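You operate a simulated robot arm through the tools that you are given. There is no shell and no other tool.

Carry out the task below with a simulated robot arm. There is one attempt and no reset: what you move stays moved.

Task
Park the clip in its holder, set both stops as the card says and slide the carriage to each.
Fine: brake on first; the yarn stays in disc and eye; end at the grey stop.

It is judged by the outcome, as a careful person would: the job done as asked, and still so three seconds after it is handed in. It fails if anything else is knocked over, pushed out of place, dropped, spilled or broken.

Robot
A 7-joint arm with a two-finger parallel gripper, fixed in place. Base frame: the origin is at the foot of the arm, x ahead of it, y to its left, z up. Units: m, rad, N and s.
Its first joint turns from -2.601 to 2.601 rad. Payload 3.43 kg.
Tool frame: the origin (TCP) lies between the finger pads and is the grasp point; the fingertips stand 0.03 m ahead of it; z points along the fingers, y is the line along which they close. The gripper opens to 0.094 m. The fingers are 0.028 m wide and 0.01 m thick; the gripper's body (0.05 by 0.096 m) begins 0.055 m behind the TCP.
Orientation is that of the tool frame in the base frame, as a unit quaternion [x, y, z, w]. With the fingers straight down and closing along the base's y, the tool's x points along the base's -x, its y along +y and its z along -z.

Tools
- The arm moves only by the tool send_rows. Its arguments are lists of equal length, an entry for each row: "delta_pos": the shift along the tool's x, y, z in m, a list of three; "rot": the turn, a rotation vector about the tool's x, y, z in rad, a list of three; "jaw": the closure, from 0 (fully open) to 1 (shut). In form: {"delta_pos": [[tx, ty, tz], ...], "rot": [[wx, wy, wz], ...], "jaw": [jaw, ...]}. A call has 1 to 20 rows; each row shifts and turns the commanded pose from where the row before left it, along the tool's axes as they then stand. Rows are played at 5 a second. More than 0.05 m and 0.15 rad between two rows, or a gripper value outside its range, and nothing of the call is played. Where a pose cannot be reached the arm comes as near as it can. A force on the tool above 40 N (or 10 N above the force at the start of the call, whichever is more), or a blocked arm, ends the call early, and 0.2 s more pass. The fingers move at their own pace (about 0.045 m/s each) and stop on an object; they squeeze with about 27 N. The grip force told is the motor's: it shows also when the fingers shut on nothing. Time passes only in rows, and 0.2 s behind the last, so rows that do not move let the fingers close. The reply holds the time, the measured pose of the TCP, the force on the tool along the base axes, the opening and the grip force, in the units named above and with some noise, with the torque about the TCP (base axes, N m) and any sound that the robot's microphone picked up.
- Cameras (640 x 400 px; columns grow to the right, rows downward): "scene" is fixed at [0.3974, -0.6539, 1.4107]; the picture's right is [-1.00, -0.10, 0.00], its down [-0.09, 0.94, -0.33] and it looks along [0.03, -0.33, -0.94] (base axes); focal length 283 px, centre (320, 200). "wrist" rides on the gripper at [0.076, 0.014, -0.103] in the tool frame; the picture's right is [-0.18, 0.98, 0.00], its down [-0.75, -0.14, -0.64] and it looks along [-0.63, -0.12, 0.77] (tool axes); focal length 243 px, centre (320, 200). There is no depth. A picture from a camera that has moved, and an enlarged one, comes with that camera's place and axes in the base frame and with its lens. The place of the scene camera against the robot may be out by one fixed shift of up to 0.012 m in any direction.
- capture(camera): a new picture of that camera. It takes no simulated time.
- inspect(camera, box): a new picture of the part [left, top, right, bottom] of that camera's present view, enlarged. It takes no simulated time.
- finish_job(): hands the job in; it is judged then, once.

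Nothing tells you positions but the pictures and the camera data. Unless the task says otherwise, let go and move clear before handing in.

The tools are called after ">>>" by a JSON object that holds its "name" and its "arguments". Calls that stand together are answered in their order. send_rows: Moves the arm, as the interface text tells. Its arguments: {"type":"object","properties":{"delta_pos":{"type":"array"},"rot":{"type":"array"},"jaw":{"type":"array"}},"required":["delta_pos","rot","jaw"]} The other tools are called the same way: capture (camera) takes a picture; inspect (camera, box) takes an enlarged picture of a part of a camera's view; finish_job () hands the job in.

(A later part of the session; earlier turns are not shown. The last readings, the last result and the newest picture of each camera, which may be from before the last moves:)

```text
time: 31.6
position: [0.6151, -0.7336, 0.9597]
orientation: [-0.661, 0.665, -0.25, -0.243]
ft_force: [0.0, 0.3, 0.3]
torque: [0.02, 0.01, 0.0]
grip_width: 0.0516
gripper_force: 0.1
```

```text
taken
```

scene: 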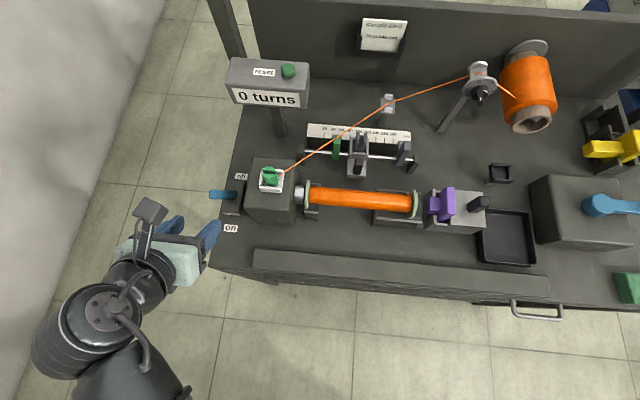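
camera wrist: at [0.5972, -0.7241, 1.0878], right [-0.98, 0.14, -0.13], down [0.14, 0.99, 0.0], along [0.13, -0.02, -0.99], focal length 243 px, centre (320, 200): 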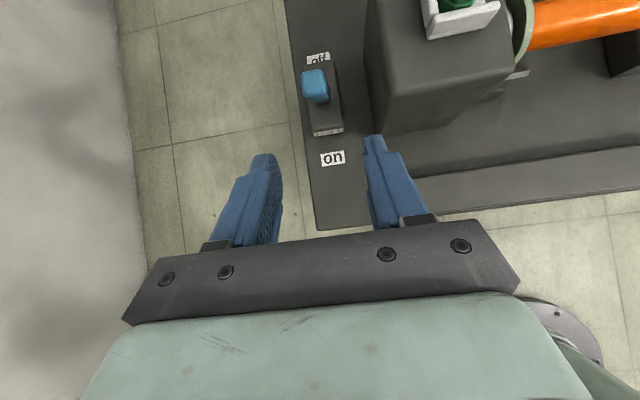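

The brake lever now leans to "on" and stays there. Next I'll rise and swing right to look at the small dark cup from above before touching the clip.

>>> {"name": "send_rows", "arguments": {"delta_pos": [[0.012, 0, -0.012], [0.023, 0, -0.02], [0.025, 0.01, -0.02], [0.025, 0.02, -0.01], [0.02, 0.03, 0], [0.01, 0.035, 0.004], [0.001, 0.035, 0], [0, 0.035, 0], [0, 0.035, 0], [0, 0.035, 0], [0, 0.035, 0], [0, 0.035, 0], [0, 0.035, 0], [0, 0.03, 0], [0, 0.02, 0], [0, 0.01, 0], [0, 0, 0]], "rot": [[0, 0, 0], [0, 0, 0], [0, 0, 0], [0, 0, 0], [0, 0, 0], [0, 0, 0], [0, 0, 0], [0, 0, 0], [0, 0, 0], [0, 0, 0], [0, 0, 0], [0, 0, 0], [0, 0, 0], [0, 0, 0], [0, 0, 0], [0, 0, 0], [0, 0, 0]], "jaw": [0.45, 0.4, 0.3, 0.2, 0.1, 0, 0, 0, 0, 0, 0, 0, 0, 0, 0, 0, 0]}}

>>> {"name": "capture", "arguments": {"camera": "wrist"}}

>>> {"name": "capture", "arguments": {"camera": "scene"}}

```text
time: 35.2
position: [0.2118, -0.7803, 1.0762]
orientation: [-0.661, 0.665, -0.25, -0.243]
ft_force: [-0.2, -0.3, 0.2]
torque: [-0.02, 0.0, 0.01]
grip_width: 0.094
gripper_force: 0.0
```

```text
taken
camera wrist: at [0.1952, -0.7729, 1.2033], right [-0.98, 0.14, -0.13], down [0.14, 0.99, 0.0], along [0.13, -0.02, -0.99], focal length 243 px, centre (320, 200)
```

wrist: 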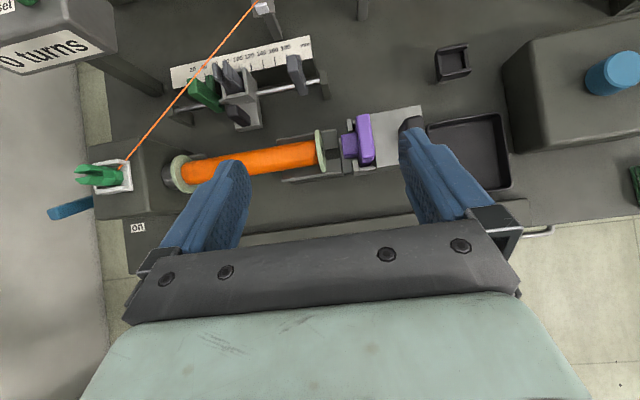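

```text
taken
```

scene: 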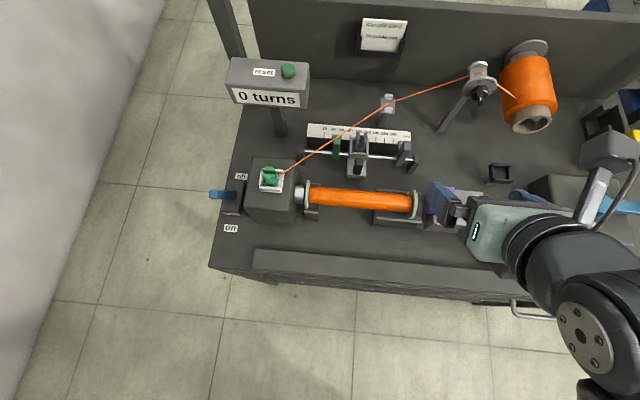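

>>> {"name": "inspect", "arguments": {"camera": "wrist", "box": [412, 35, 508, 95]}}

>>> {"name": "inspect", "arguments": {"camera": "wrist", "box": [160, 25, 352, 145]}}

>>> {"name": "inspect", "arguments": {"camera": "wrist", "box": [50, 130, 210, 230]}}

>>> {"name": "inspect", "arguments": {"camera": "wrist", "box": [300, 90, 460, 190]}}

```text
6.67 times, centred on (460, 65) of wrist
camera zoom: at [0.1952, -0.7729, 1.2033], right [-0.98, 0.14, -0.13], down [0.14, 0.99, 0.0], along [0.13, -0.02, -0.99], focal length 1618 px, centre (-613, 1100)
```

zoom: 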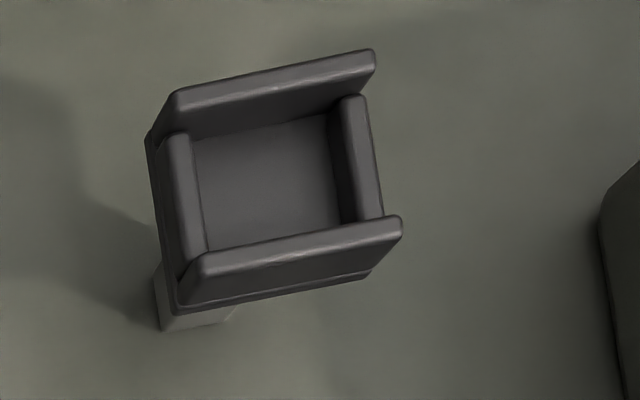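

```text
3.33 times, centred on (256, 85) of wrist
camera zoom: at [0.1952, -0.7729, 1.2033], right [-0.98, 0.14, -0.13], down [0.14, 0.99, 0.0], along [0.13, -0.02, -0.99], focal length 809 px, centre (533, 583)
```

zoom: 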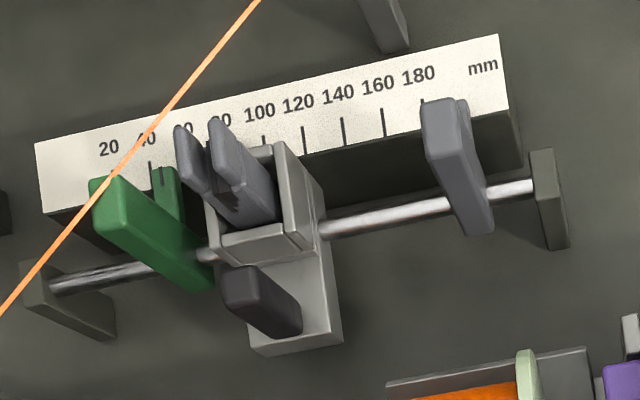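

```text
4.00 times, centred on (130, 180) of wrist
camera zoom: at [0.1952, -0.7729, 1.2033], right [-0.98, 0.14, -0.13], down [0.14, 0.99, 0.0], along [0.13, -0.02, -0.99], focal length 970 px, centre (1080, 280)
```

zoom: 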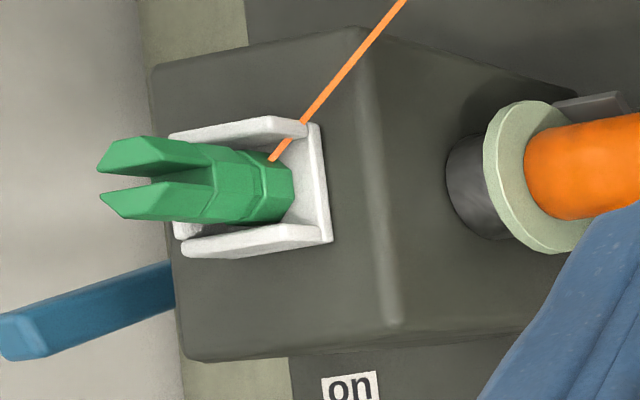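

```text
4.00 times, centred on (380, 140) of wrist
camera zoom: at [0.1952, -0.7729, 1.2033], right [-0.98, 0.14, -0.13], down [0.14, 0.99, 0.0], along [0.13, -0.02, -0.99], focal length 970 px, centre (80, 440)
```

zoom: 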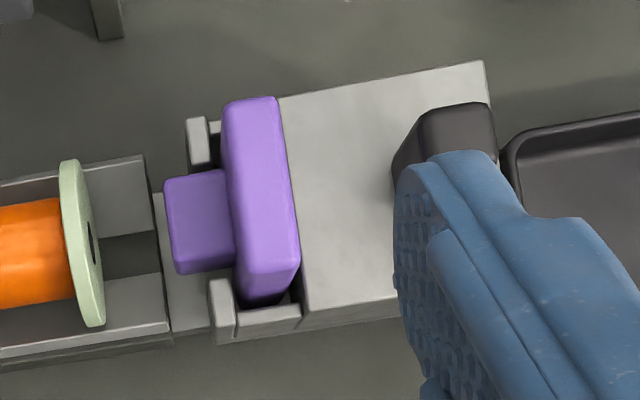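

The dark cup is an empty four-walled pocket of the right size on a post near (0.04, -0.935, 0.87). I take it to be the clip's holder, since parking there clears the yarn off the rail. Before moving the clip I'll study the eye and the disc, which must keep the yarn.

>>> {"name": "inspect", "arguments": {"camera": "scene", "box": [364, 85, 412, 115]}}

>>> {"name": "inspect", "arguments": {"camera": "scene", "box": [450, 55, 522, 100]}}

>>> {"name": "inspect", "arguments": {"camera": "wrist", "box": [225, 0, 385, 40]}}

>>> {"name": "inspect", "arguments": {"camera": "scene", "box": [560, 60, 640, 170]}}

```text
13.33 times, centred on (388, 100) of scene
camera zoom: at [0.3974, -0.6539, 1.4107], right [-1.0, -0.1, 0.0], down [-0.09, 0.94, -0.33], along [0.03, -0.33, -0.94], focal length 3777 px, centre (-587, 1533)
```

zoom: 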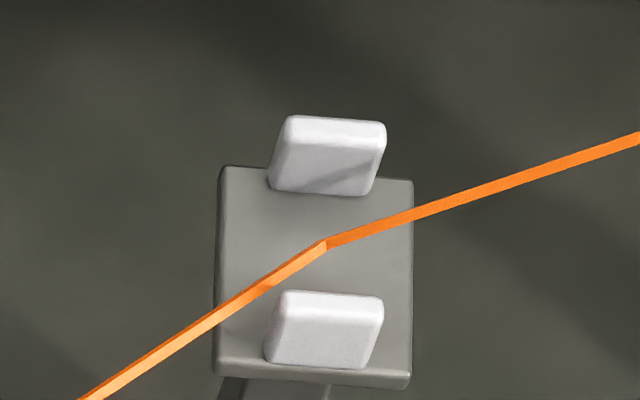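

```text
8.89 times, centred on (486, 78) of scene
camera zoom: at [0.3974, -0.6539, 1.4107], right [-1.0, -0.1, 0.0], down [-0.09, 0.94, -0.33], along [0.03, -0.33, -0.94], focal length 2518 px, centre (-1156, 1289)
```

zoom: 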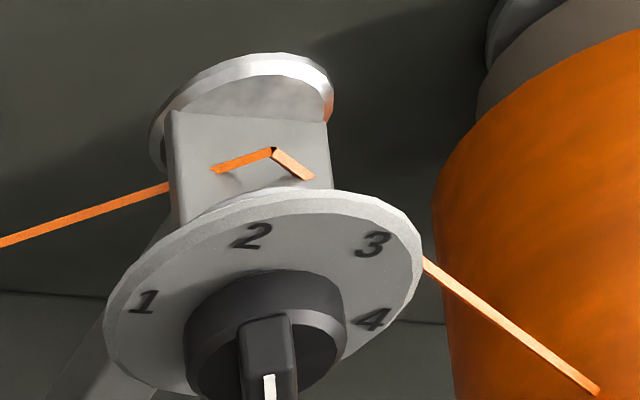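

```text
4.00 times, centred on (305, 20) of wrist
camera zoom: at [0.1952, -0.7729, 1.2033], right [-0.98, 0.14, -0.13], down [0.14, 0.99, 0.0], along [0.13, -0.02, -0.99], focal length 970 px, centre (380, 920)
```

zoom: 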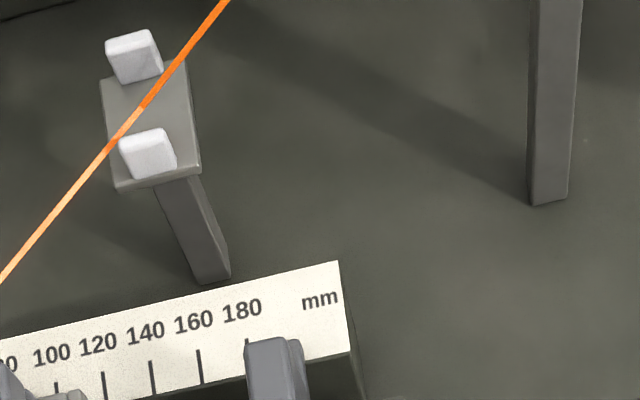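

```text
3.64 times, centred on (600, 115) of scene
camera zoom: at [0.3974, -0.6539, 1.4107], right [-1.0, -0.1, 0.0], down [-0.09, 0.94, -0.33], along [0.03, -0.33, -0.94], focal length 1030 px, centre (-698, 509)
```

zoom: 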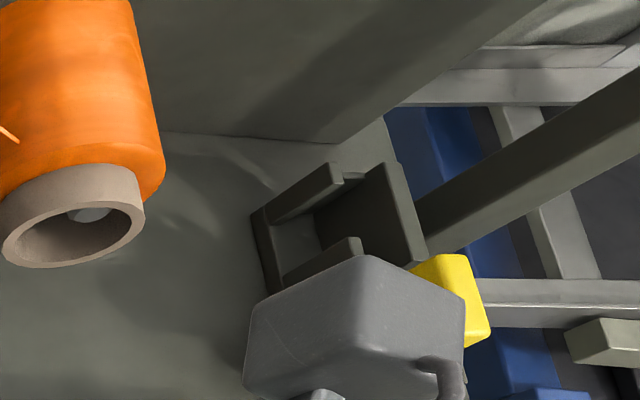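

The eye is an open fork on a plate at about (0.28, -1.085, 0.871). The clip stands from about z = 0.91 to 0.959 at (0.507, -0.85) with the yarn leaving low on its right side. I'll go above the clip with the fingers open and take a close look.

>>> {"name": "send_rows", "arguments": {"delta_pos": [[0, -0.012, 0], [0, -0.028, 0], [0, -0.035, 0], [0, -0.035, 0], [0, -0.035, 0], [0, -0.035, 0], [0, -0.035, 0], [0, -0.035, 0], [0, -0.025, 0], [0, -0.015, 0], [0, -0.005, 0], [-0.006, 0, 0.01], [-0.01, 0, 0.016], [-0.01, 0, 0.016], [-0.006, 0, 0.01], [-0.003, 0, 0.005], [0, 0, 0]], "rot": [[0, 0, 0], [0, 0, 0], [0, 0, 0], [0, 0, 0], [0, 0, 0], [0, 0, 0], [0, 0, 0], [0, 0, 0], [0, 0, 0], [0, 0, 0], [0, 0, 0], [0, 0, 0], [0, 0, 0], [0, 0, 0], [0, 0, 0], [0, 0, 0], [0, 0, 0]], "jaw": [0, 0, 0, 0, 0, 0, 0, 0, 0, 0, 0, 0, 0, 0, 0, 0, 0]}}

>>> {"name": "capture", "arguments": {"camera": "wrist"}}

>>> {"name": "inspect", "arguments": {"camera": "wrist", "box": [260, 60, 420, 160]}}

```text
time: 38.8
position: [0.5077, -0.7922, 1.0136]
orientation: [-0.661, 0.665, -0.25, -0.243]
ft_force: [-0.2, 0.1, -0.5]
torque: [0.01, 0.0, 0.0]
grip_width: 0.094
gripper_force: 0.1
```

```text
taken
camera wrist: at [0.4908, -0.7847, 1.1403], right [-0.98, 0.14, -0.13], down [0.14, 0.99, 0.0], along [0.13, -0.02, -0.99], focal length 243 px, centre (320, 200)
```

wrist: 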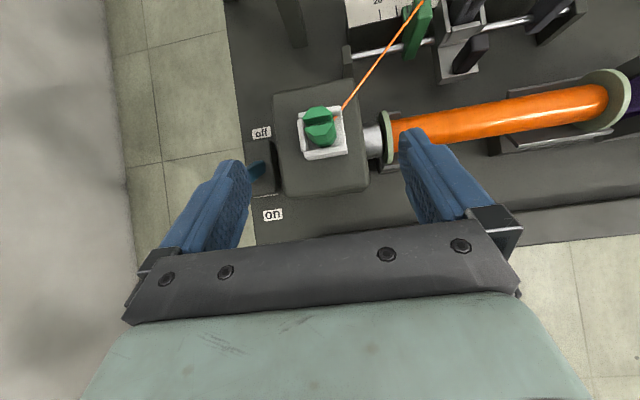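

```text
4.00 times, centred on (340, 110) of wrist
camera zoom: at [0.4908, -0.7847, 1.1403], right [-0.98, 0.14, -0.13], down [0.14, 0.99, 0.0], along [0.13, -0.02, -0.99], focal length 970 px, centre (240, 560)
```

zoom: 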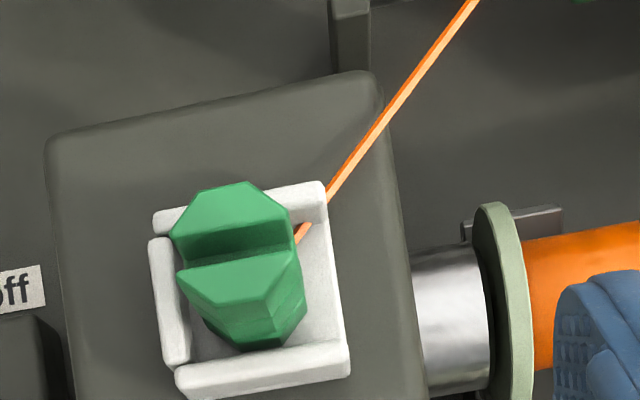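

The clip's top is near z = 0.96 at (0.507, -0.850), square to x, and the tray walls end near z = 0.922. I'll take it by its upper part, with the fingertips staying above the walls and the yarn.

>>> {"name": "send_rows", "arguments": {"delta_pos": [[0, 0, 0.008], [0, 0, 0.015], [0, 0, 0.016], [0.0005, 0, 0.015], [0, 0, 0.01], [0, 0, 0.006], [0, 0, 0]], "rot": [[0, 0, 0], [0, 0, 0], [0, 0, 0], [0, 0, 0], [0, 0, 0], [0, 0, 0], [0, 0, 0]], "jaw": [0.15, 0.3, 0.36, 0.36, 0.36, 0.36, 0.36]}}

>>> {"name": "capture", "arguments": {"camera": "wrist"}}

>>> {"name": "inspect", "arguments": {"camera": "wrist", "box": [240, 110, 400, 210]}}

>>> {"name": "inspect", "arguments": {"camera": "scene", "box": [200, 130, 328, 210]}}

```text
time: 40.4
position: [0.5092, -0.8386, 0.9611]
orientation: [-0.661, 0.664, -0.25, -0.243]
ft_force: [0.2, 0.4, 0.5]
torque: [0.0, 0.03, 0.03]
grip_width: 0.0603
gripper_force: 0.2
```

```text
taken
camera wrist: at [0.4917, -0.8308, 1.0881], right [-0.98, 0.14, -0.13], down [0.14, 0.99, 0.0], along [0.13, -0.02, -0.99], focal length 243 px, centre (320, 200)
```

wrist: 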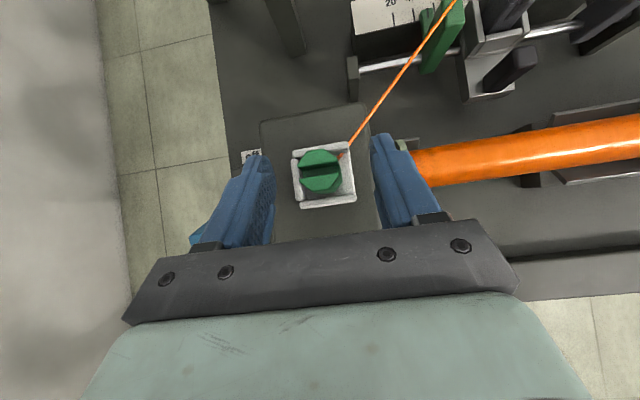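

```text
4.00 times, centred on (320, 160) of wrist
camera zoom: at [0.4917, -0.8308, 1.0881], right [-0.98, 0.14, -0.13], down [0.14, 0.99, 0.0], along [0.13, -0.02, -0.99], focal length 970 px, centre (320, 360)
```

zoom: 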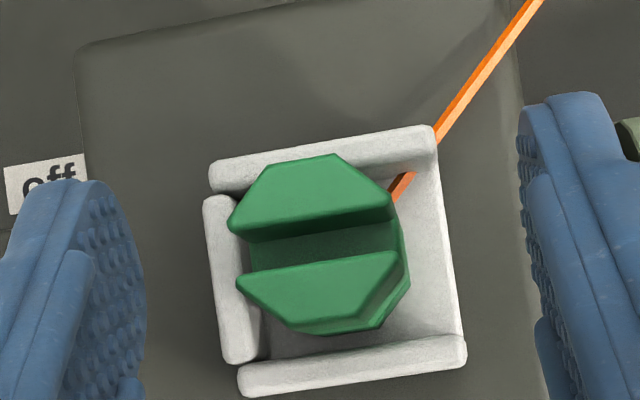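

```text
5.00 times, centred on (264, 170) of scene
camera zoom: at [0.3974, -0.6539, 1.4107], right [-1.0, -0.1, 0.0], down [-0.09, 0.94, -0.33], along [0.03, -0.33, -0.94], focal length 1416 px, centre (600, 350)
```

zoom: 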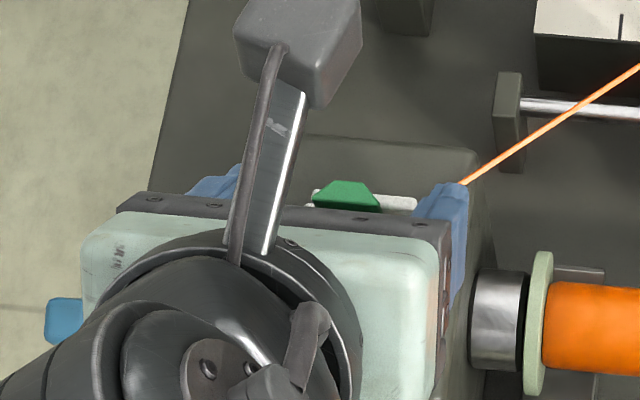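

The clip is centred between the fingers apart from 2 mm, which I'll correct before closing on it.

>>> {"name": "send_rows", "arguments": {"delta_pos": [[0, 0.002, 0], [0, 0, 0], [0, 0, 0], [0, 0, 0], [0, 0, 0], [0, 0, 0]], "rot": [[0, 0, 0], [0, 0, 0], [0, 0, 0], [0, 0, 0], [0, 0, 0], [0, 0, 0]], "jaw": [0.36, 0.5, 0.65, 0.8, 1, 1]}}

>>> {"name": "inspect", "arguments": {"camera": "wrist", "box": [240, 110, 400, 210]}}

```text
time: 41.8
position: [0.5076, -0.8392, 0.9612]
orientation: [-0.66, 0.665, -0.25, -0.244]
ft_force: [2.7, -0.5, 3.7]
torque: [-0.04, -0.11, 0.06]
grip_width: 0.0227
gripper_force: 26.6
```

```text
4.00 times, centred on (320, 160) of wrist
camera zoom: at [0.4898, -0.8305, 1.0882], right [-0.98, 0.14, -0.13], down [0.14, 0.99, 0.0], along [0.13, -0.02, -0.99], focal length 970 px, centre (320, 360)
```

zoom: 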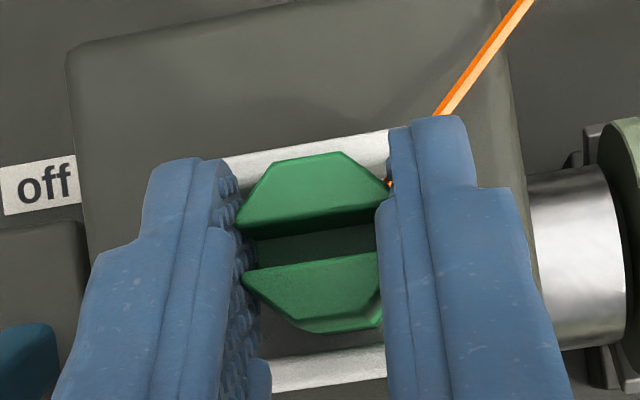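

The clip is gripped at 22.7 mm. I'll lift it 25 mm straight up and check the yarn at the eye.

>>> {"name": "send_rows", "arguments": {"delta_pos": [[0.002, 0, -0.0023], [0.004, 0, -0.0046], [0.005, 0, -0.0058], [0.0035, 0, -0.0042], [0.0018, 0, -0.002], [0, 0, 0]], "rot": [[0, 0, 0], [0, 0, 0], [0, 0, 0], [0, 0, 0], [0, 0, 0], [0, 0, 0]], "jaw": [1, 1, 1, 1, 1, 1]}}

>>> {"name": "capture", "arguments": {"camera": "wrist"}}

>>> {"name": "capture", "arguments": {"camera": "scene"}}

>>> {"name": "inspect", "arguments": {"camera": "scene", "box": [364, 85, 412, 115]}}

```text
time: 43.2
position: [0.5073, -0.839, 0.986]
orientation: [-0.66, 0.665, -0.25, -0.244]
ft_force: [0.1, -0.1, -0.1]
torque: [0.02, -0.01, 0.0]
grip_width: 0.0227
gripper_force: 26.9
```

```text
taken
camera wrist: at [0.4895, -0.8306, 1.1128], right [-0.98, 0.14, -0.13], down [0.14, 0.99, 0.0], along [0.13, -0.02, -0.99], focal length 243 px, centre (320, 200)
```

wrist: 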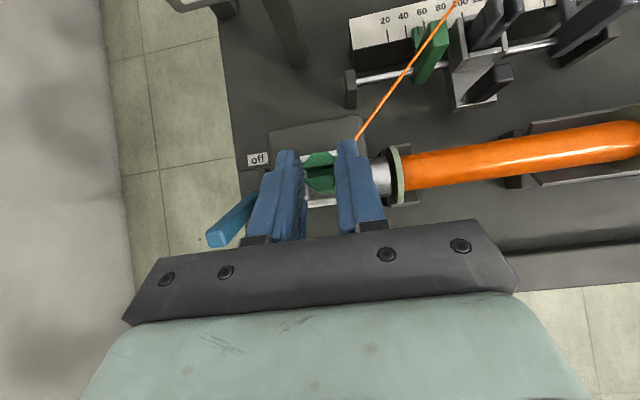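

```text
taken
```

scene: 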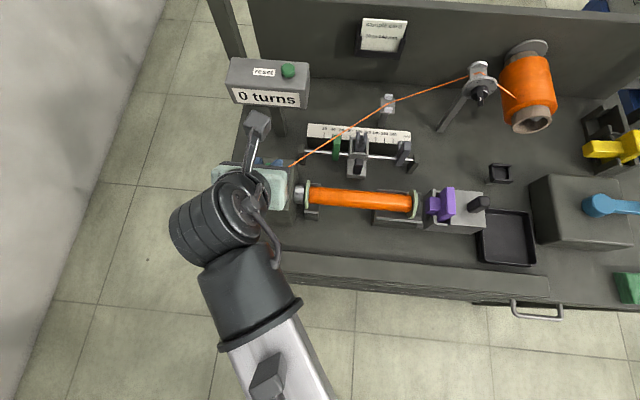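

```text
13.33 times, centred on (388, 100) of scene
camera zoom: at [0.3974, -0.6539, 1.4107], right [-1.0, -0.1, 0.0], down [-0.09, 0.94, -0.33], along [0.03, -0.33, -0.94], focal length 3777 px, centre (-587, 1533)
```

zoom: 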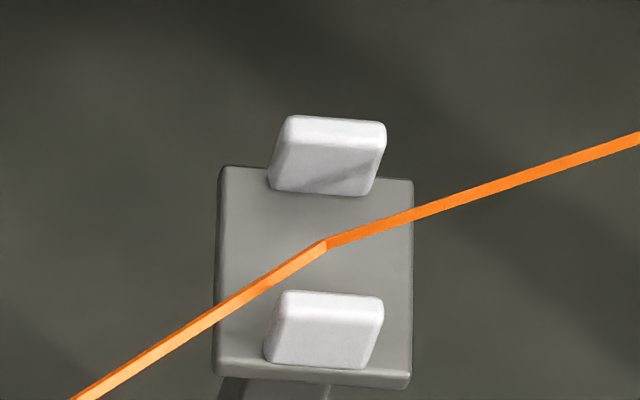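

The clip is free of the tray and the yarn still lies in the eye. I'll swing it low, on an arc about 0.31 m from the eye, passing in front of the rail, and stop halfway to check.

>>> {"name": "send_rows", "arguments": {"delta_pos": [[-0.003, 0.01, -0.006], [-0.006, 0.02, -0.012], [-0.007, 0.025, -0.013], [-0.006, 0.022, -0.012], [-0.005, 0.025, -0.007], [-0.006, 0.028, -0.005], [-0.006, 0.028, -0.005], [-0.003, 0.028, -0.003], [0, 0.028, 0], [0, 0.028, 0], [0, 0.018, 0], [0, 0.007, 0], [0, 0, 0]], "rot": [[0, 0, 0], [0, 0, 0], [0, 0, 0], [0, 0, 0], [0, 0, 0], [0, 0, 0], [0, 0, 0], [0, 0, 0], [0, 0, 0], [0, 0, 0], [0, 0, 0], [0, 0, 0], [0, 0, 0]], "jaw": [1, 1, 1, 1, 1, 1, 1, 1, 1, 1, 1, 1, 1]}}

>>> {"name": "capture", "arguments": {"camera": "wrist"}}

>>> {"name": "capture", "arguments": {"camera": "scene"}}

>>> {"name": "inspect", "arguments": {"camera": "scene", "box": [364, 85, 412, 115]}}

```text
time: 46.0
position: [0.2381, -0.7652, 1.0034]
orientation: [-0.661, 0.665, -0.25, -0.243]
ft_force: [0.2, 1.2, -0.7]
torque: [-0.02, -0.02, 0.01]
grip_width: 0.0226
gripper_force: 27.0
```

```text
taken
camera wrist: at [0.222, -0.7567, 1.1302], right [-0.98, 0.14, -0.13], down [0.14, 0.99, 0.0], along [0.13, -0.02, -0.99], focal length 243 px, centre (320, 200)
```

wrist: 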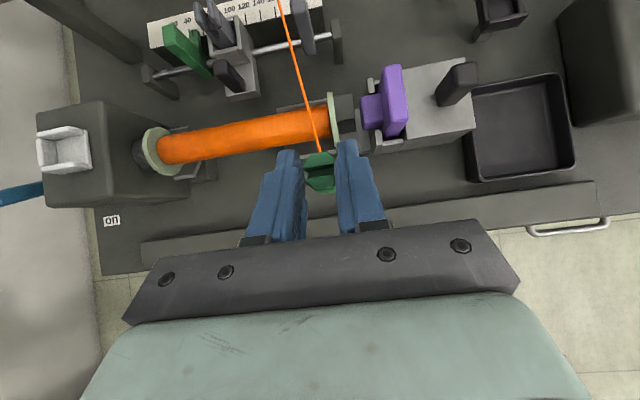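

```text
taken
```

scene: 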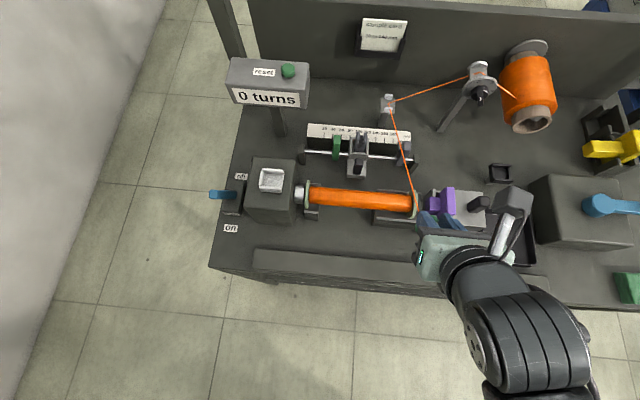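

```text
13.33 times, centred on (388, 100) of scene
camera zoom: at [0.3974, -0.6539, 1.4107], right [-1.0, -0.1, 0.0], down [-0.09, 0.94, -0.33], along [0.03, -0.33, -0.94], focal length 3777 px, centre (-587, 1533)
```

zoom: 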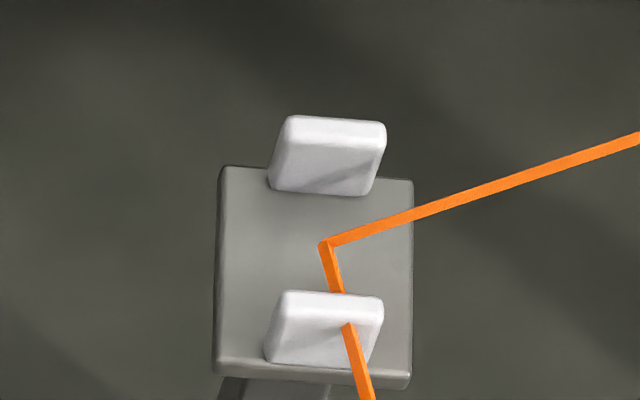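

The yarn still lies in the eye and disc. I'll carry the clip on along the arc to a spot just in front of the dark holder.

>>> {"name": "send_rows", "arguments": {"delta_pos": [[0.001, 0.012, 0.001], [0.004, 0.026, 0.003], [0.006, 0.028, 0.005], [0.008, 0.028, 0.007], [0.009, 0.026, 0.008], [0.01, 0.024, 0.009], [0.01, 0.018, 0.009], [0.006, 0.01, 0.005], [0.003, 0.004, 0.003], [0, 0, 0]], "rot": [[0, 0, 0], [0, 0, 0], [0, 0, 0], [0, 0, 0], [0, 0, 0], [0, 0, 0], [0, 0, 0], [0, 0, 0], [0, 0, 0], [0, 0, 0]], "jaw": [1, 1, 1, 1, 1, 1, 1, 1, 1, 1]}}

>>> {"name": "capture", "arguments": {"camera": "wrist"}}

>>> {"name": "capture", "arguments": {"camera": "scene"}}

>>> {"name": "inspect", "arguments": {"camera": "wrist", "box": [260, 90, 420, 190]}}

```text
time: 48.2
position: [0.1136, -0.834, 0.9963]
orientation: [-0.653, 0.672, -0.248, -0.246]
ft_force: [-1.1, -0.3, -0.1]
torque: [-0.02, 0.01, -0.01]
grip_width: 0.0227
gripper_force: 27.0
out of reach, approached as far as the arm can: row 6, 7, 8, 9
```

```text
taken
camera wrist: at [0.0969, -0.8247, 1.1242], right [-0.98, 0.16, -0.13], down [0.16, 0.99, -0.01], along [0.13, -0.03, -0.99], focal length 243 px, centre (320, 200)
```

wrist: 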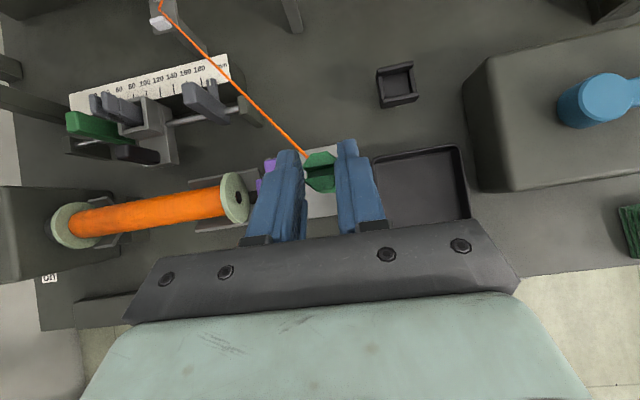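

```text
taken
```

scene: 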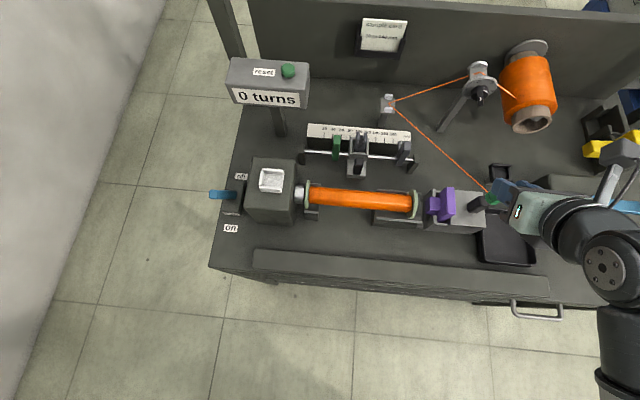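

```text
4.00 times, centred on (340, 140) of wrist
camera zoom: at [0.0969, -0.8247, 1.1242], right [-0.98, 0.16, -0.13], down [0.16, 0.99, -0.01], along [0.13, -0.03, -0.99], focal length 970 px, centre (240, 440)
```

zoom: 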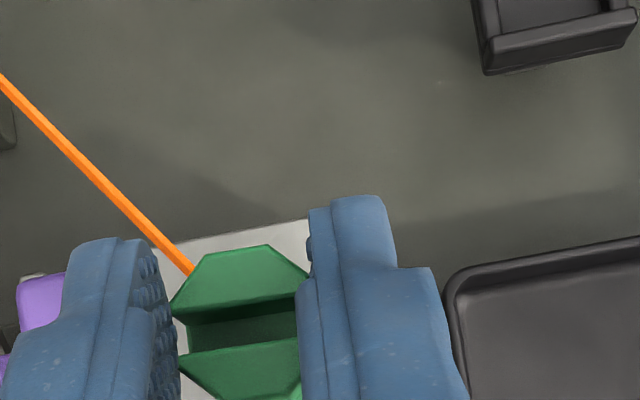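

The arm reports a joint limit here, and the measured yaw has begun to drift. Turning the wrist about 10° clockwise, seen from above, should relieve it, and the eight-sided clip still fits the holder then.

>>> {"name": "send_rows", "arguments": {"delta_pos": [[0, 0, 0], [0, 0, 0], [0, 0, 0], [0, 0, 0], [0, 0, 0], [0, 0, 0]], "rot": [[-0.02, 0, 0.023], [-0.028, 0, 0.033], [-0.028, 0, 0.033], [-0.022, 0, 0.025], [-0.013, 0, 0.015], [0, 0, 0]], "jaw": [1, 1, 1, 1, 1, 1]}}

>>> {"name": "capture", "arguments": {"camera": "wrist"}}

>>> {"name": "capture", "arguments": {"camera": "scene"}}

```text
time: 49.6
position: [0.1141, -0.8342, 0.9975]
orientation: [-0.602, 0.72, -0.227, -0.262]
ft_force: [0.0, -0.3, -0.1]
torque: [0.0, 0.01, 0.0]
grip_width: 0.0226
gripper_force: 26.5
```

```text
taken
camera wrist: at [0.0982, -0.8228, 1.1244], right [-0.94, 0.31, -0.13], down [0.31, 0.95, 0.0], along [0.12, -0.04, -0.99], focal length 243 px, centre (320, 200)
```

wrist: 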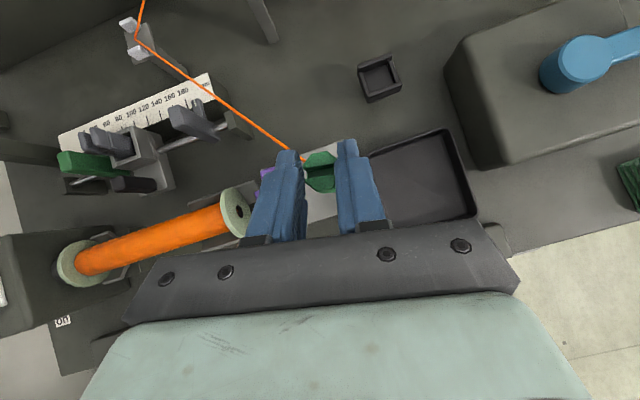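

```text
taken
```

scene: 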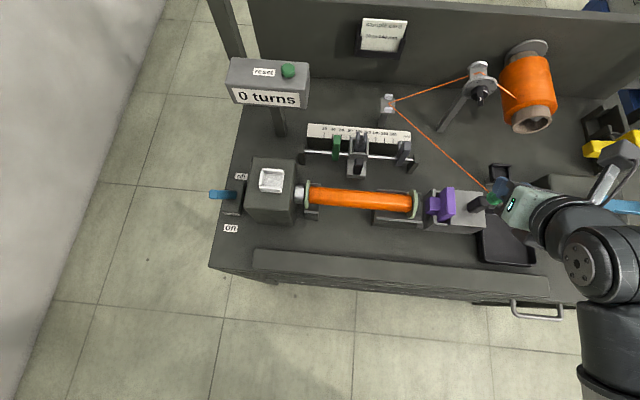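

>>> {"name": "inspect", "arguments": {"camera": "wrist", "box": [340, 50, 420, 100]}}

>>> {"name": "inspect", "arguments": {"camera": "wrist", "box": [270, 130, 366, 190]}}

```text
8.00 times, centred on (380, 75) of wrist
camera zoom: at [0.0982, -0.8228, 1.1244], right [-0.94, 0.31, -0.13], down [0.31, 0.95, 0.0], along [0.12, -0.04, -0.99], focal length 1941 px, centre (-160, 1200)
```

zoom: 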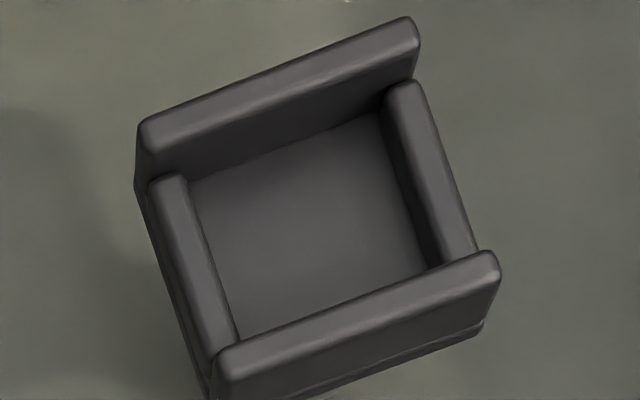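

```text
6.67 times, centred on (318, 160) of wrist
camera zoom: at [0.0982, -0.8228, 1.1244], right [-0.94, 0.31, -0.13], down [0.31, 0.95, 0.0], along [0.12, -0.04, -0.99], focal length 1618 px, centre (333, 467)
```

zoom: 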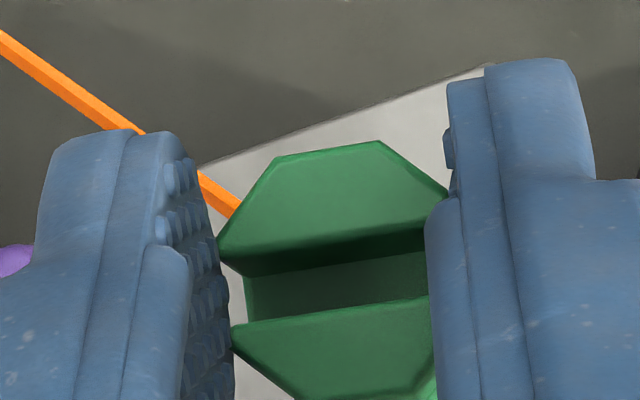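

The wrist views put the holder's rim centre near (0.022, -0.953, 0.835), and the arm is free again. I'll bring the clip above it, still about 5 cm high, and check alignment.

>>> {"name": "send_rows", "arguments": {"delta_pos": [[0.0045, 0.0055, 0.0098], [0.0112, 0.0138, 0.0245], [0.0135, 0.0165, 0.0294], [0.0135, 0.0165, 0.0294], [0.009, 0.011, 0.0196], [0.0044, 0.0055, 0.01], [0, 0, 0]], "rot": [[0, 0, 0], [0, 0, 0], [0, 0, 0], [0, 0, 0], [0, 0, 0], [0, 0, 0], [0, 0, 0]], "jaw": [1, 1, 1, 1, 1, 1, 1]}}

>>> {"name": "capture", "arguments": {"camera": "wrist"}}

>>> {"name": "inspect", "arguments": {"camera": "wrist", "box": [240, 110, 400, 210]}}

>>> {"name": "inspect", "arguments": {"camera": "scene", "box": [430, 100, 590, 200]}}

```text
time: 51.2
position: [0.0243, -0.9432, 0.9385]
orientation: [-0.601, 0.719, -0.228, -0.263]
ft_force: [-0.4, -0.2, -0.1]
torque: [-0.03, -0.02, 0.01]
grip_width: 0.0225
gripper_force: 26.9
```

```text
taken
camera wrist: at [0.0096, -0.9316, 1.0671], right [-0.94, 0.31, -0.13], down [0.31, 0.95, 0.0], along [0.12, -0.04, -0.99], focal length 243 px, centre (320, 200)
```

wrist: 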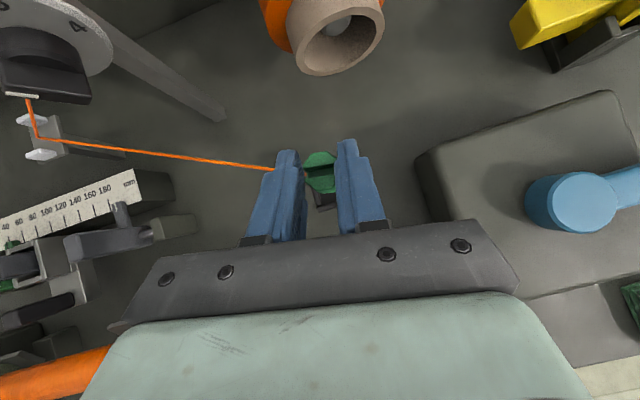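

```text
4.00 times, centred on (320, 160) of wrist
camera zoom: at [0.0096, -0.9316, 1.0671], right [-0.94, 0.31, -0.13], down [0.31, 0.95, 0.0], along [0.12, -0.04, -0.99], focal length 970 px, centre (320, 360)
```

zoom: 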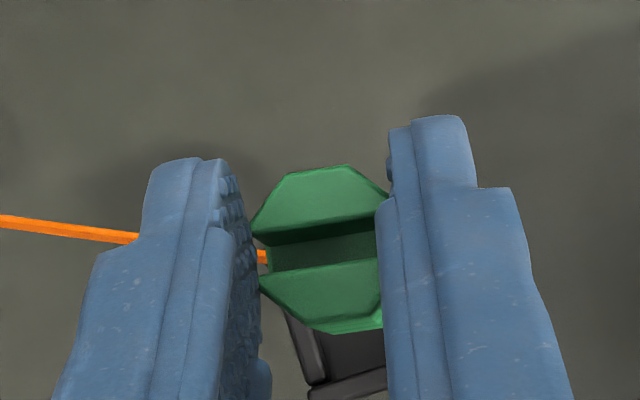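

```text
4.00 times, centred on (510, 150) of scene
camera zoom: at [0.3974, -0.6539, 1.4107], right [-1.0, -0.1, 0.0], down [-0.09, 0.94, -0.33], along [0.03, -0.33, -0.94], focal length 1133 px, centre (-440, 400)
```

zoom: 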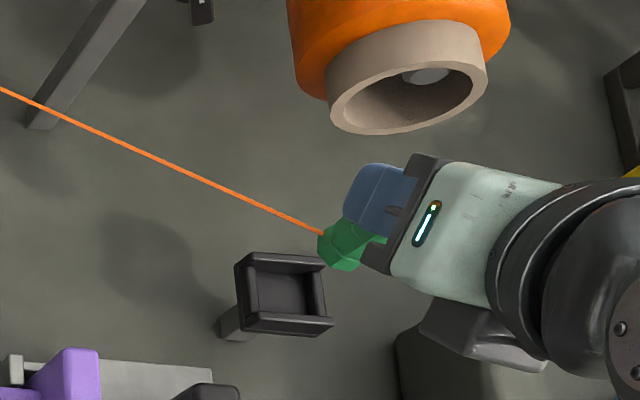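

>>> {"name": "inspect", "arguments": {"camera": "wrist", "box": [296, 160, 360, 216]}}

>>> {"name": "inspect", "arguments": {"camera": "scene", "box": [480, 145, 544, 185]}}

```text
7.14 times, centred on (328, 188) of wrist
camera zoom: at [0.0096, -0.9316, 1.0671], right [-0.94, 0.31, -0.13], down [0.31, 0.95, 0.0], along [0.12, -0.04, -0.99], focal length 1733 px, centre (263, 286)
```

zoom: 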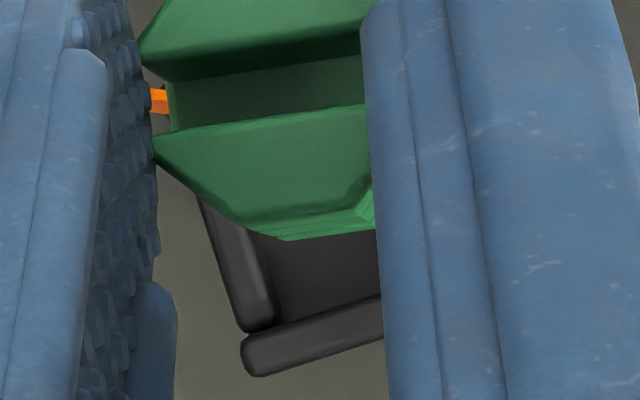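

```text
10.00 times, centred on (512, 165) of scene
camera zoom: at [0.3974, -0.6539, 1.4107], right [-1.0, -0.1, 0.0], down [-0.09, 0.94, -0.33], along [0.03, -0.33, -0.94], focal length 2832 px, centre (-1600, 550)
```

zoom: 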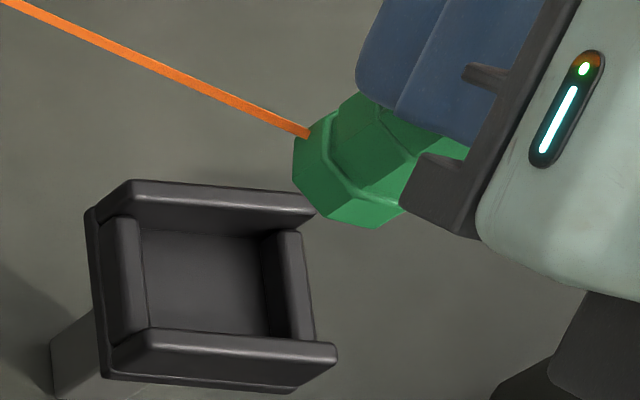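

The clip is within about 2 mm of the holder's centre, which I put at (0.023, -0.952) with its rim near z = 0.835. I'll correct that and lower until the clip's foot is just above the rim.

>>> {"name": "send_rows", "arguments": {"delta_pos": [[-0.004, -0.0013, 0.0045], [-0.008, 0, 0.009], [-0.009, 0, 0.0102], [-0.007, 0, 0.008], [-0.0036, 0, 0.004], [0, 0, 0]], "rot": [[0, 0, 0], [0, 0, 0], [0, 0, 0], [0, 0, 0], [0, 0, 0], [0, 0, 0]], "jaw": [1, 1, 1, 1, 1, 1]}}

>>> {"name": "inspect", "arguments": {"camera": "wrist", "box": [240, 110, 400, 210]}}

>>> {"name": "inspect", "arguments": {"camera": "scene", "box": [464, 140, 560, 200]}}

```text
time: 52.6
position: [0.0269, -0.9413, 0.8905]
orientation: [-0.602, 0.72, -0.226, -0.262]
ft_force: [-0.1, 3.6, -2.5]
torque: [0.25, -0.01, 0.02]
grip_width: 0.0223
gripper_force: 26.7
```

```text
4.00 times, centred on (320, 160) of wrist
camera zoom: at [0.0118, -0.9311, 1.0186], right [-0.94, 0.31, -0.13], down [0.31, 0.95, 0.0], along [0.12, -0.04, -0.99], focal length 970 px, centre (320, 360)
```

zoom: 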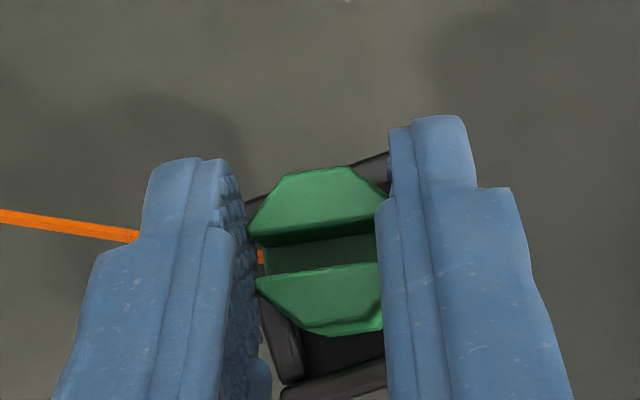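

```text
6.67 times, centred on (512, 170) of scene
camera zoom: at [0.3974, -0.6539, 1.4107], right [-1.0, -0.1, 0.0], down [-0.09, 0.94, -0.33], along [0.03, -0.33, -0.94], focal length 1888 px, centre (-960, 400)
```

zoom: 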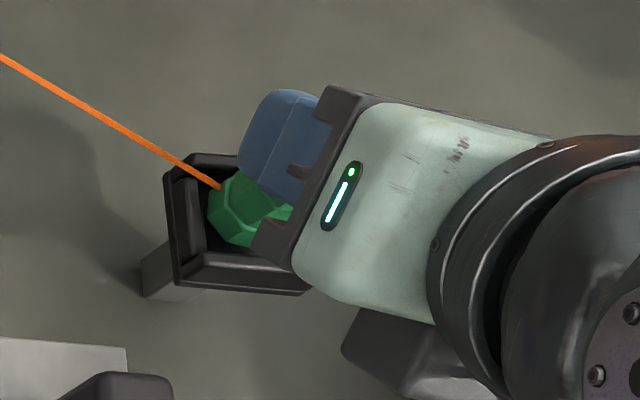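

There is a 3.6 N push toward +y, and its torque places the contact at the top of the back wall. The clip is about 3 mm too far back, so I'll shift it forward and watch the force.

>>> {"name": "send_rows", "arguments": {"delta_pos": [[-0.001, 0.0002, -0.0009], [-0.0012, 0.0003, -0.001], [0, 0, 0]], "rot": [[0, 0, 0], [0, 0, 0], [0, 0, 0]], "jaw": [1, 1, 1]}}

>>> {"name": "inspect", "arguments": {"camera": "wrist", "box": [280, 130, 376, 210]}}

>>> {"name": "inspect", "arguments": {"camera": "scene", "box": [480, 150, 528, 180]}}

```text
time: 53.4
position: [0.027, -0.9383, 0.8927]
orientation: [-0.602, 0.719, -0.228, -0.262]
ft_force: [0.5, 0.2, -0.7]
torque: [0.03, 0.01, 0.0]
grip_width: 0.0225
gripper_force: 27.6
```

```text
5.00 times, centred on (328, 170) of wrist
camera zoom: at [0.0117, -0.9282, 1.0197], right [-0.94, 0.31, -0.13], down [0.31, 0.95, 0.0], along [0.12, -0.04, -0.99], focal length 1213 px, centre (280, 350)
```

zoom: 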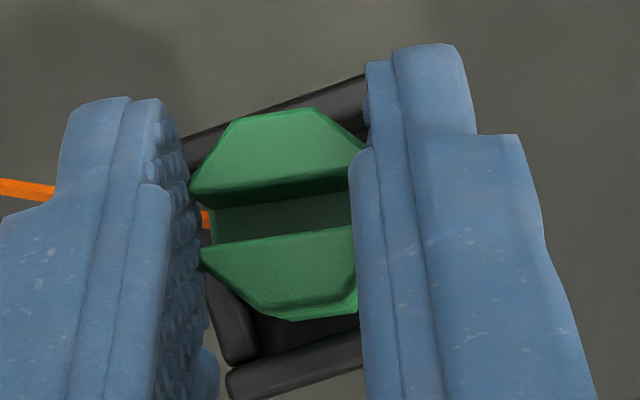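

```text
13.33 times, centred on (504, 165) of scene
camera zoom: at [0.3974, -0.6539, 1.4107], right [-1.0, -0.1, 0.0], down [-0.09, 0.94, -0.33], along [0.03, -0.33, -0.94], focal length 3777 px, centre (-2133, 667)
```

zoom: 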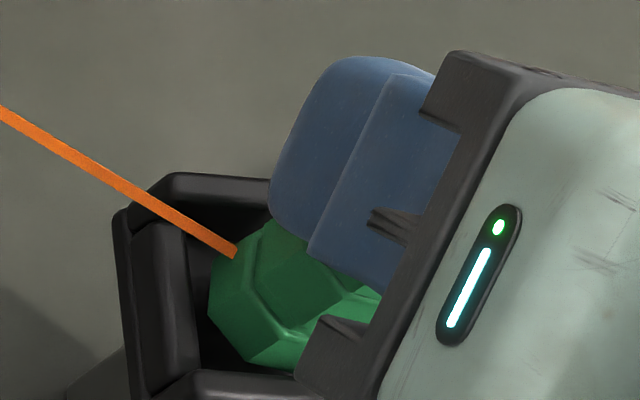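

Contact is gone and the clip's foot sits inside the rim outline. I'll lower it slowly until it meets the floor of the holder.

>>> {"name": "send_rows", "arguments": {"delta_pos": [[-0.002, 0, 0.0023], [-0.0026, 0, 0.003], [-0.0026, 0, 0.003], [-0.0026, 0, 0.003], [0, 0, 0]], "rot": [[0, 0, 0], [0, 0, 0], [0, 0, 0], [0, 0, 0], [0, 0, 0]], "jaw": [1, 1, 1, 1, 1]}}

>>> {"name": "inspect", "arguments": {"camera": "scene", "box": [480, 150, 528, 180]}}

>>> {"name": "inspect", "arguments": {"camera": "wrist", "box": [280, 130, 376, 210]}}

```text
time: 54.6
position: [0.0276, -0.9396, 0.8784]
orientation: [-0.601, 0.719, -0.229, -0.264]
ft_force: [0.1, -1.8, 22.9]
torque: [-0.4, 0.08, 0.01]
grip_width: 0.0227
gripper_force: 27.0
```

```text
13.33 times, centred on (504, 165) of scene
camera zoom: at [0.3974, -0.6539, 1.4107], right [-1.0, -0.1, 0.0], down [-0.09, 0.94, -0.33], along [0.03, -0.33, -0.94], focal length 3777 px, centre (-2133, 667)
```

zoom: 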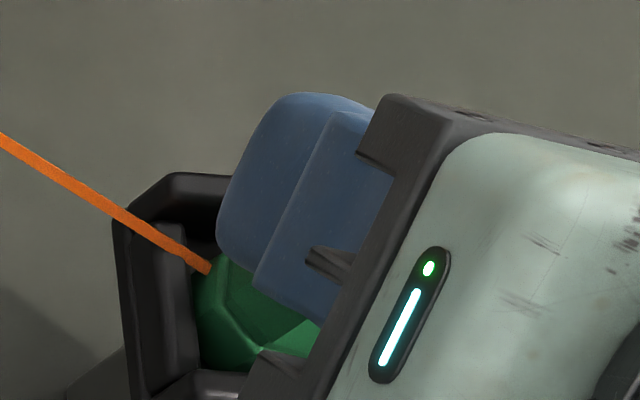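

```text
5.00 times, centred on (328, 170) of wrist
camera zoom: at [0.0119, -0.9286, 1.0062], right [-0.94, 0.31, -0.13], down [0.31, 0.95, -0.01], along [0.12, -0.05, -0.99], focal length 1213 px, centre (280, 350)
```

zoom: 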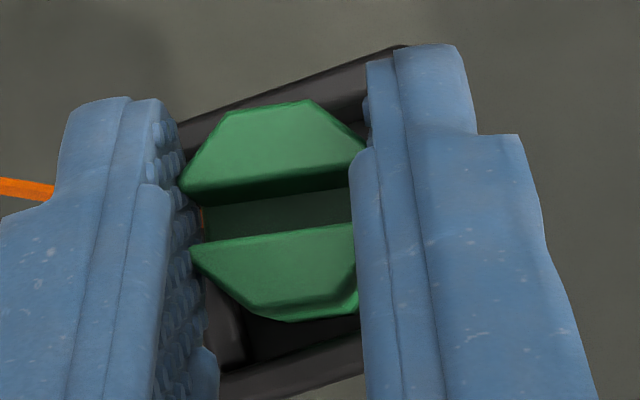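

The upward force of 23 N is centred under the clip, so its foot rests on the holder floor at about z = 0.827. I'll ease the push, open the fingers slowly and draw back along the tool axis.

>>> {"name": "send_rows", "arguments": {"delta_pos": [[0.0008, 0, -0.0009], [0, 0, 0], [0, 0, 0], [0, 0, 0], [0, 0, 0]], "rot": [[0, 0, 0], [0, 0, 0], [0, 0, 0], [0, 0, 0], [0, 0, 0]], "jaw": [1, 0.7, 0.6, 0.5, 0.4]}}

>>> {"name": "inspect", "arguments": {"camera": "wrist", "box": [240, 110, 400, 210]}}

>>> {"name": "capture", "arguments": {"camera": "scene"}}

```text
time: 55.8
position: [0.0278, -0.9395, 0.8779]
orientation: [-0.602, 0.719, -0.228, -0.263]
ft_force: [-0.3, -0.7, 0.3]
torque: [-0.03, -0.01, -0.01]
grip_width: 0.0565
gripper_force: 0.1
```

```text
4.00 times, centred on (320, 160) of wrist
camera zoom: at [0.0119, -0.9287, 1.0056], right [-0.94, 0.31, -0.13], down [0.31, 0.95, 0.0], along [0.12, -0.04, -0.99], focal length 970 px, centre (320, 360)
```

zoom: 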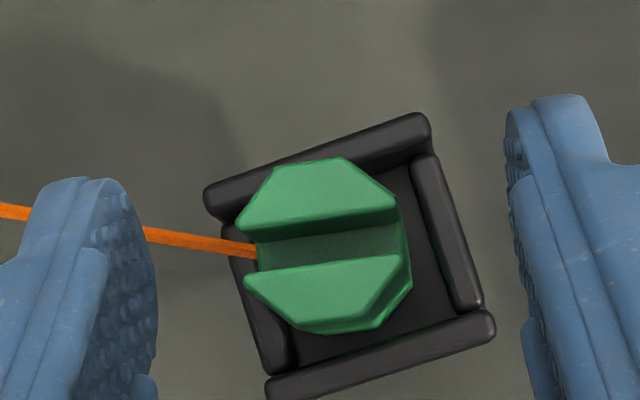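

```text
taken
```

scene: 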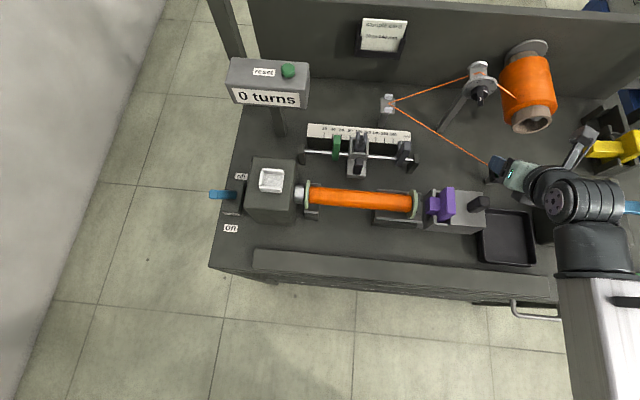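

The clip stands upright in the holder, walls all round, and the yarn runs under the finger to the eye and disc. I'll back out up and toward me without touching the yarn.

>>> {"name": "send_rows", "arguments": {"delta_pos": [[0, 0, -0.008], [0, 0, -0.018], [0, 0, -0.025], [0, 0, -0.025], [0, 0, -0.025], [0, 0, -0.02], [0, 0, -0.01], [0, 0, 0]], "rot": [[0, 0, 0], [0, 0, 0], [0, 0, 0], [0, 0, 0], [0, 0, 0], [0, 0, 0], [0, 0, 0], [0, 0, 0]], "jaw": [0.4, 0.4, 0.4, 0.4, 0.4, 0.4, 0.4, 0.4]}}

>>> {"name": "capture", "arguments": {"camera": "wrist"}}

>>> {"name": "inspect", "arguments": {"camera": "scene", "box": [370, 60, 530, 190]}}

>>> {"name": "inspect", "arguments": {"camera": "scene", "box": [468, 145, 532, 185]}}

```text
time: 57.6
position: [0.0416, -0.8538, 0.9767]
orientation: [-0.602, 0.719, -0.228, -0.263]
ft_force: [-0.5, 0.0, -0.4]
torque: [-0.04, 0.02, 0.01]
grip_width: 0.0565
gripper_force: 0.1
```

```text
taken
camera wrist: at [0.0259, -0.8442, 1.1051], right [-0.94, 0.31, -0.13], down [0.31, 0.95, 0.0], along [0.12, -0.04, -0.99], focal length 243 px, centre (320, 200)
```

wrist: 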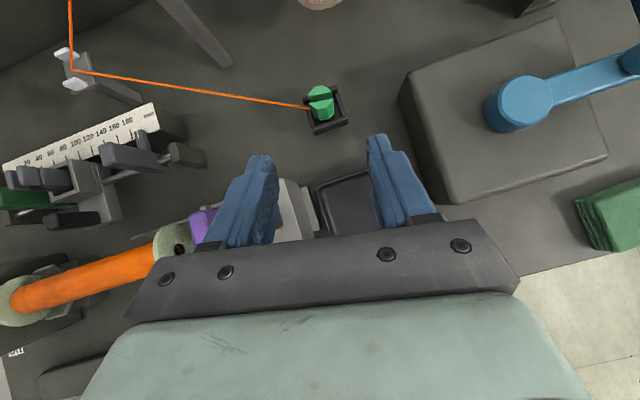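

```text
3.08 times, centred on (450, 125) of scene
camera zoom: at [0.3974, -0.6539, 1.4107], right [-1.0, -0.1, 0.0], down [-0.09, 0.94, -0.33], along [0.03, -0.33, -0.94], focal length 872 px, centre (-80, 431)
```

zoom: 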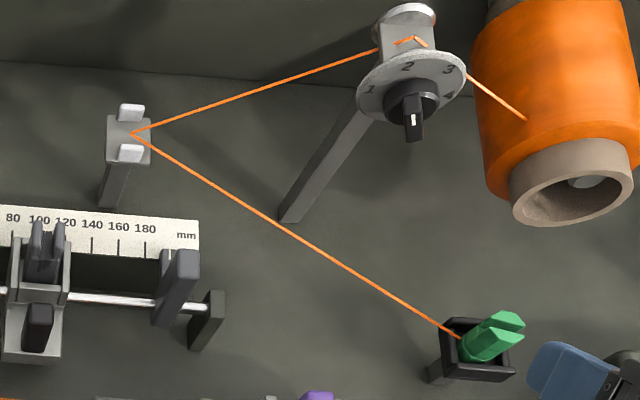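

```text
10.00 times, centred on (500, 165) of scene
camera zoom: at [0.3974, -0.6539, 1.4107], right [-1.0, -0.1, 0.0], down [-0.09, 0.94, -0.33], along [0.03, -0.33, -0.94], focal length 2832 px, centre (-1480, 550)
```

zoom: 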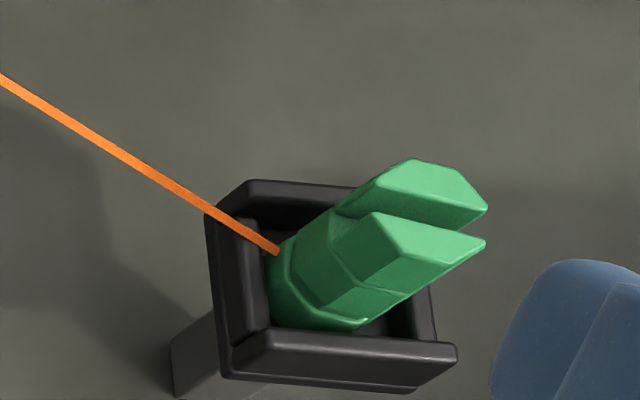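

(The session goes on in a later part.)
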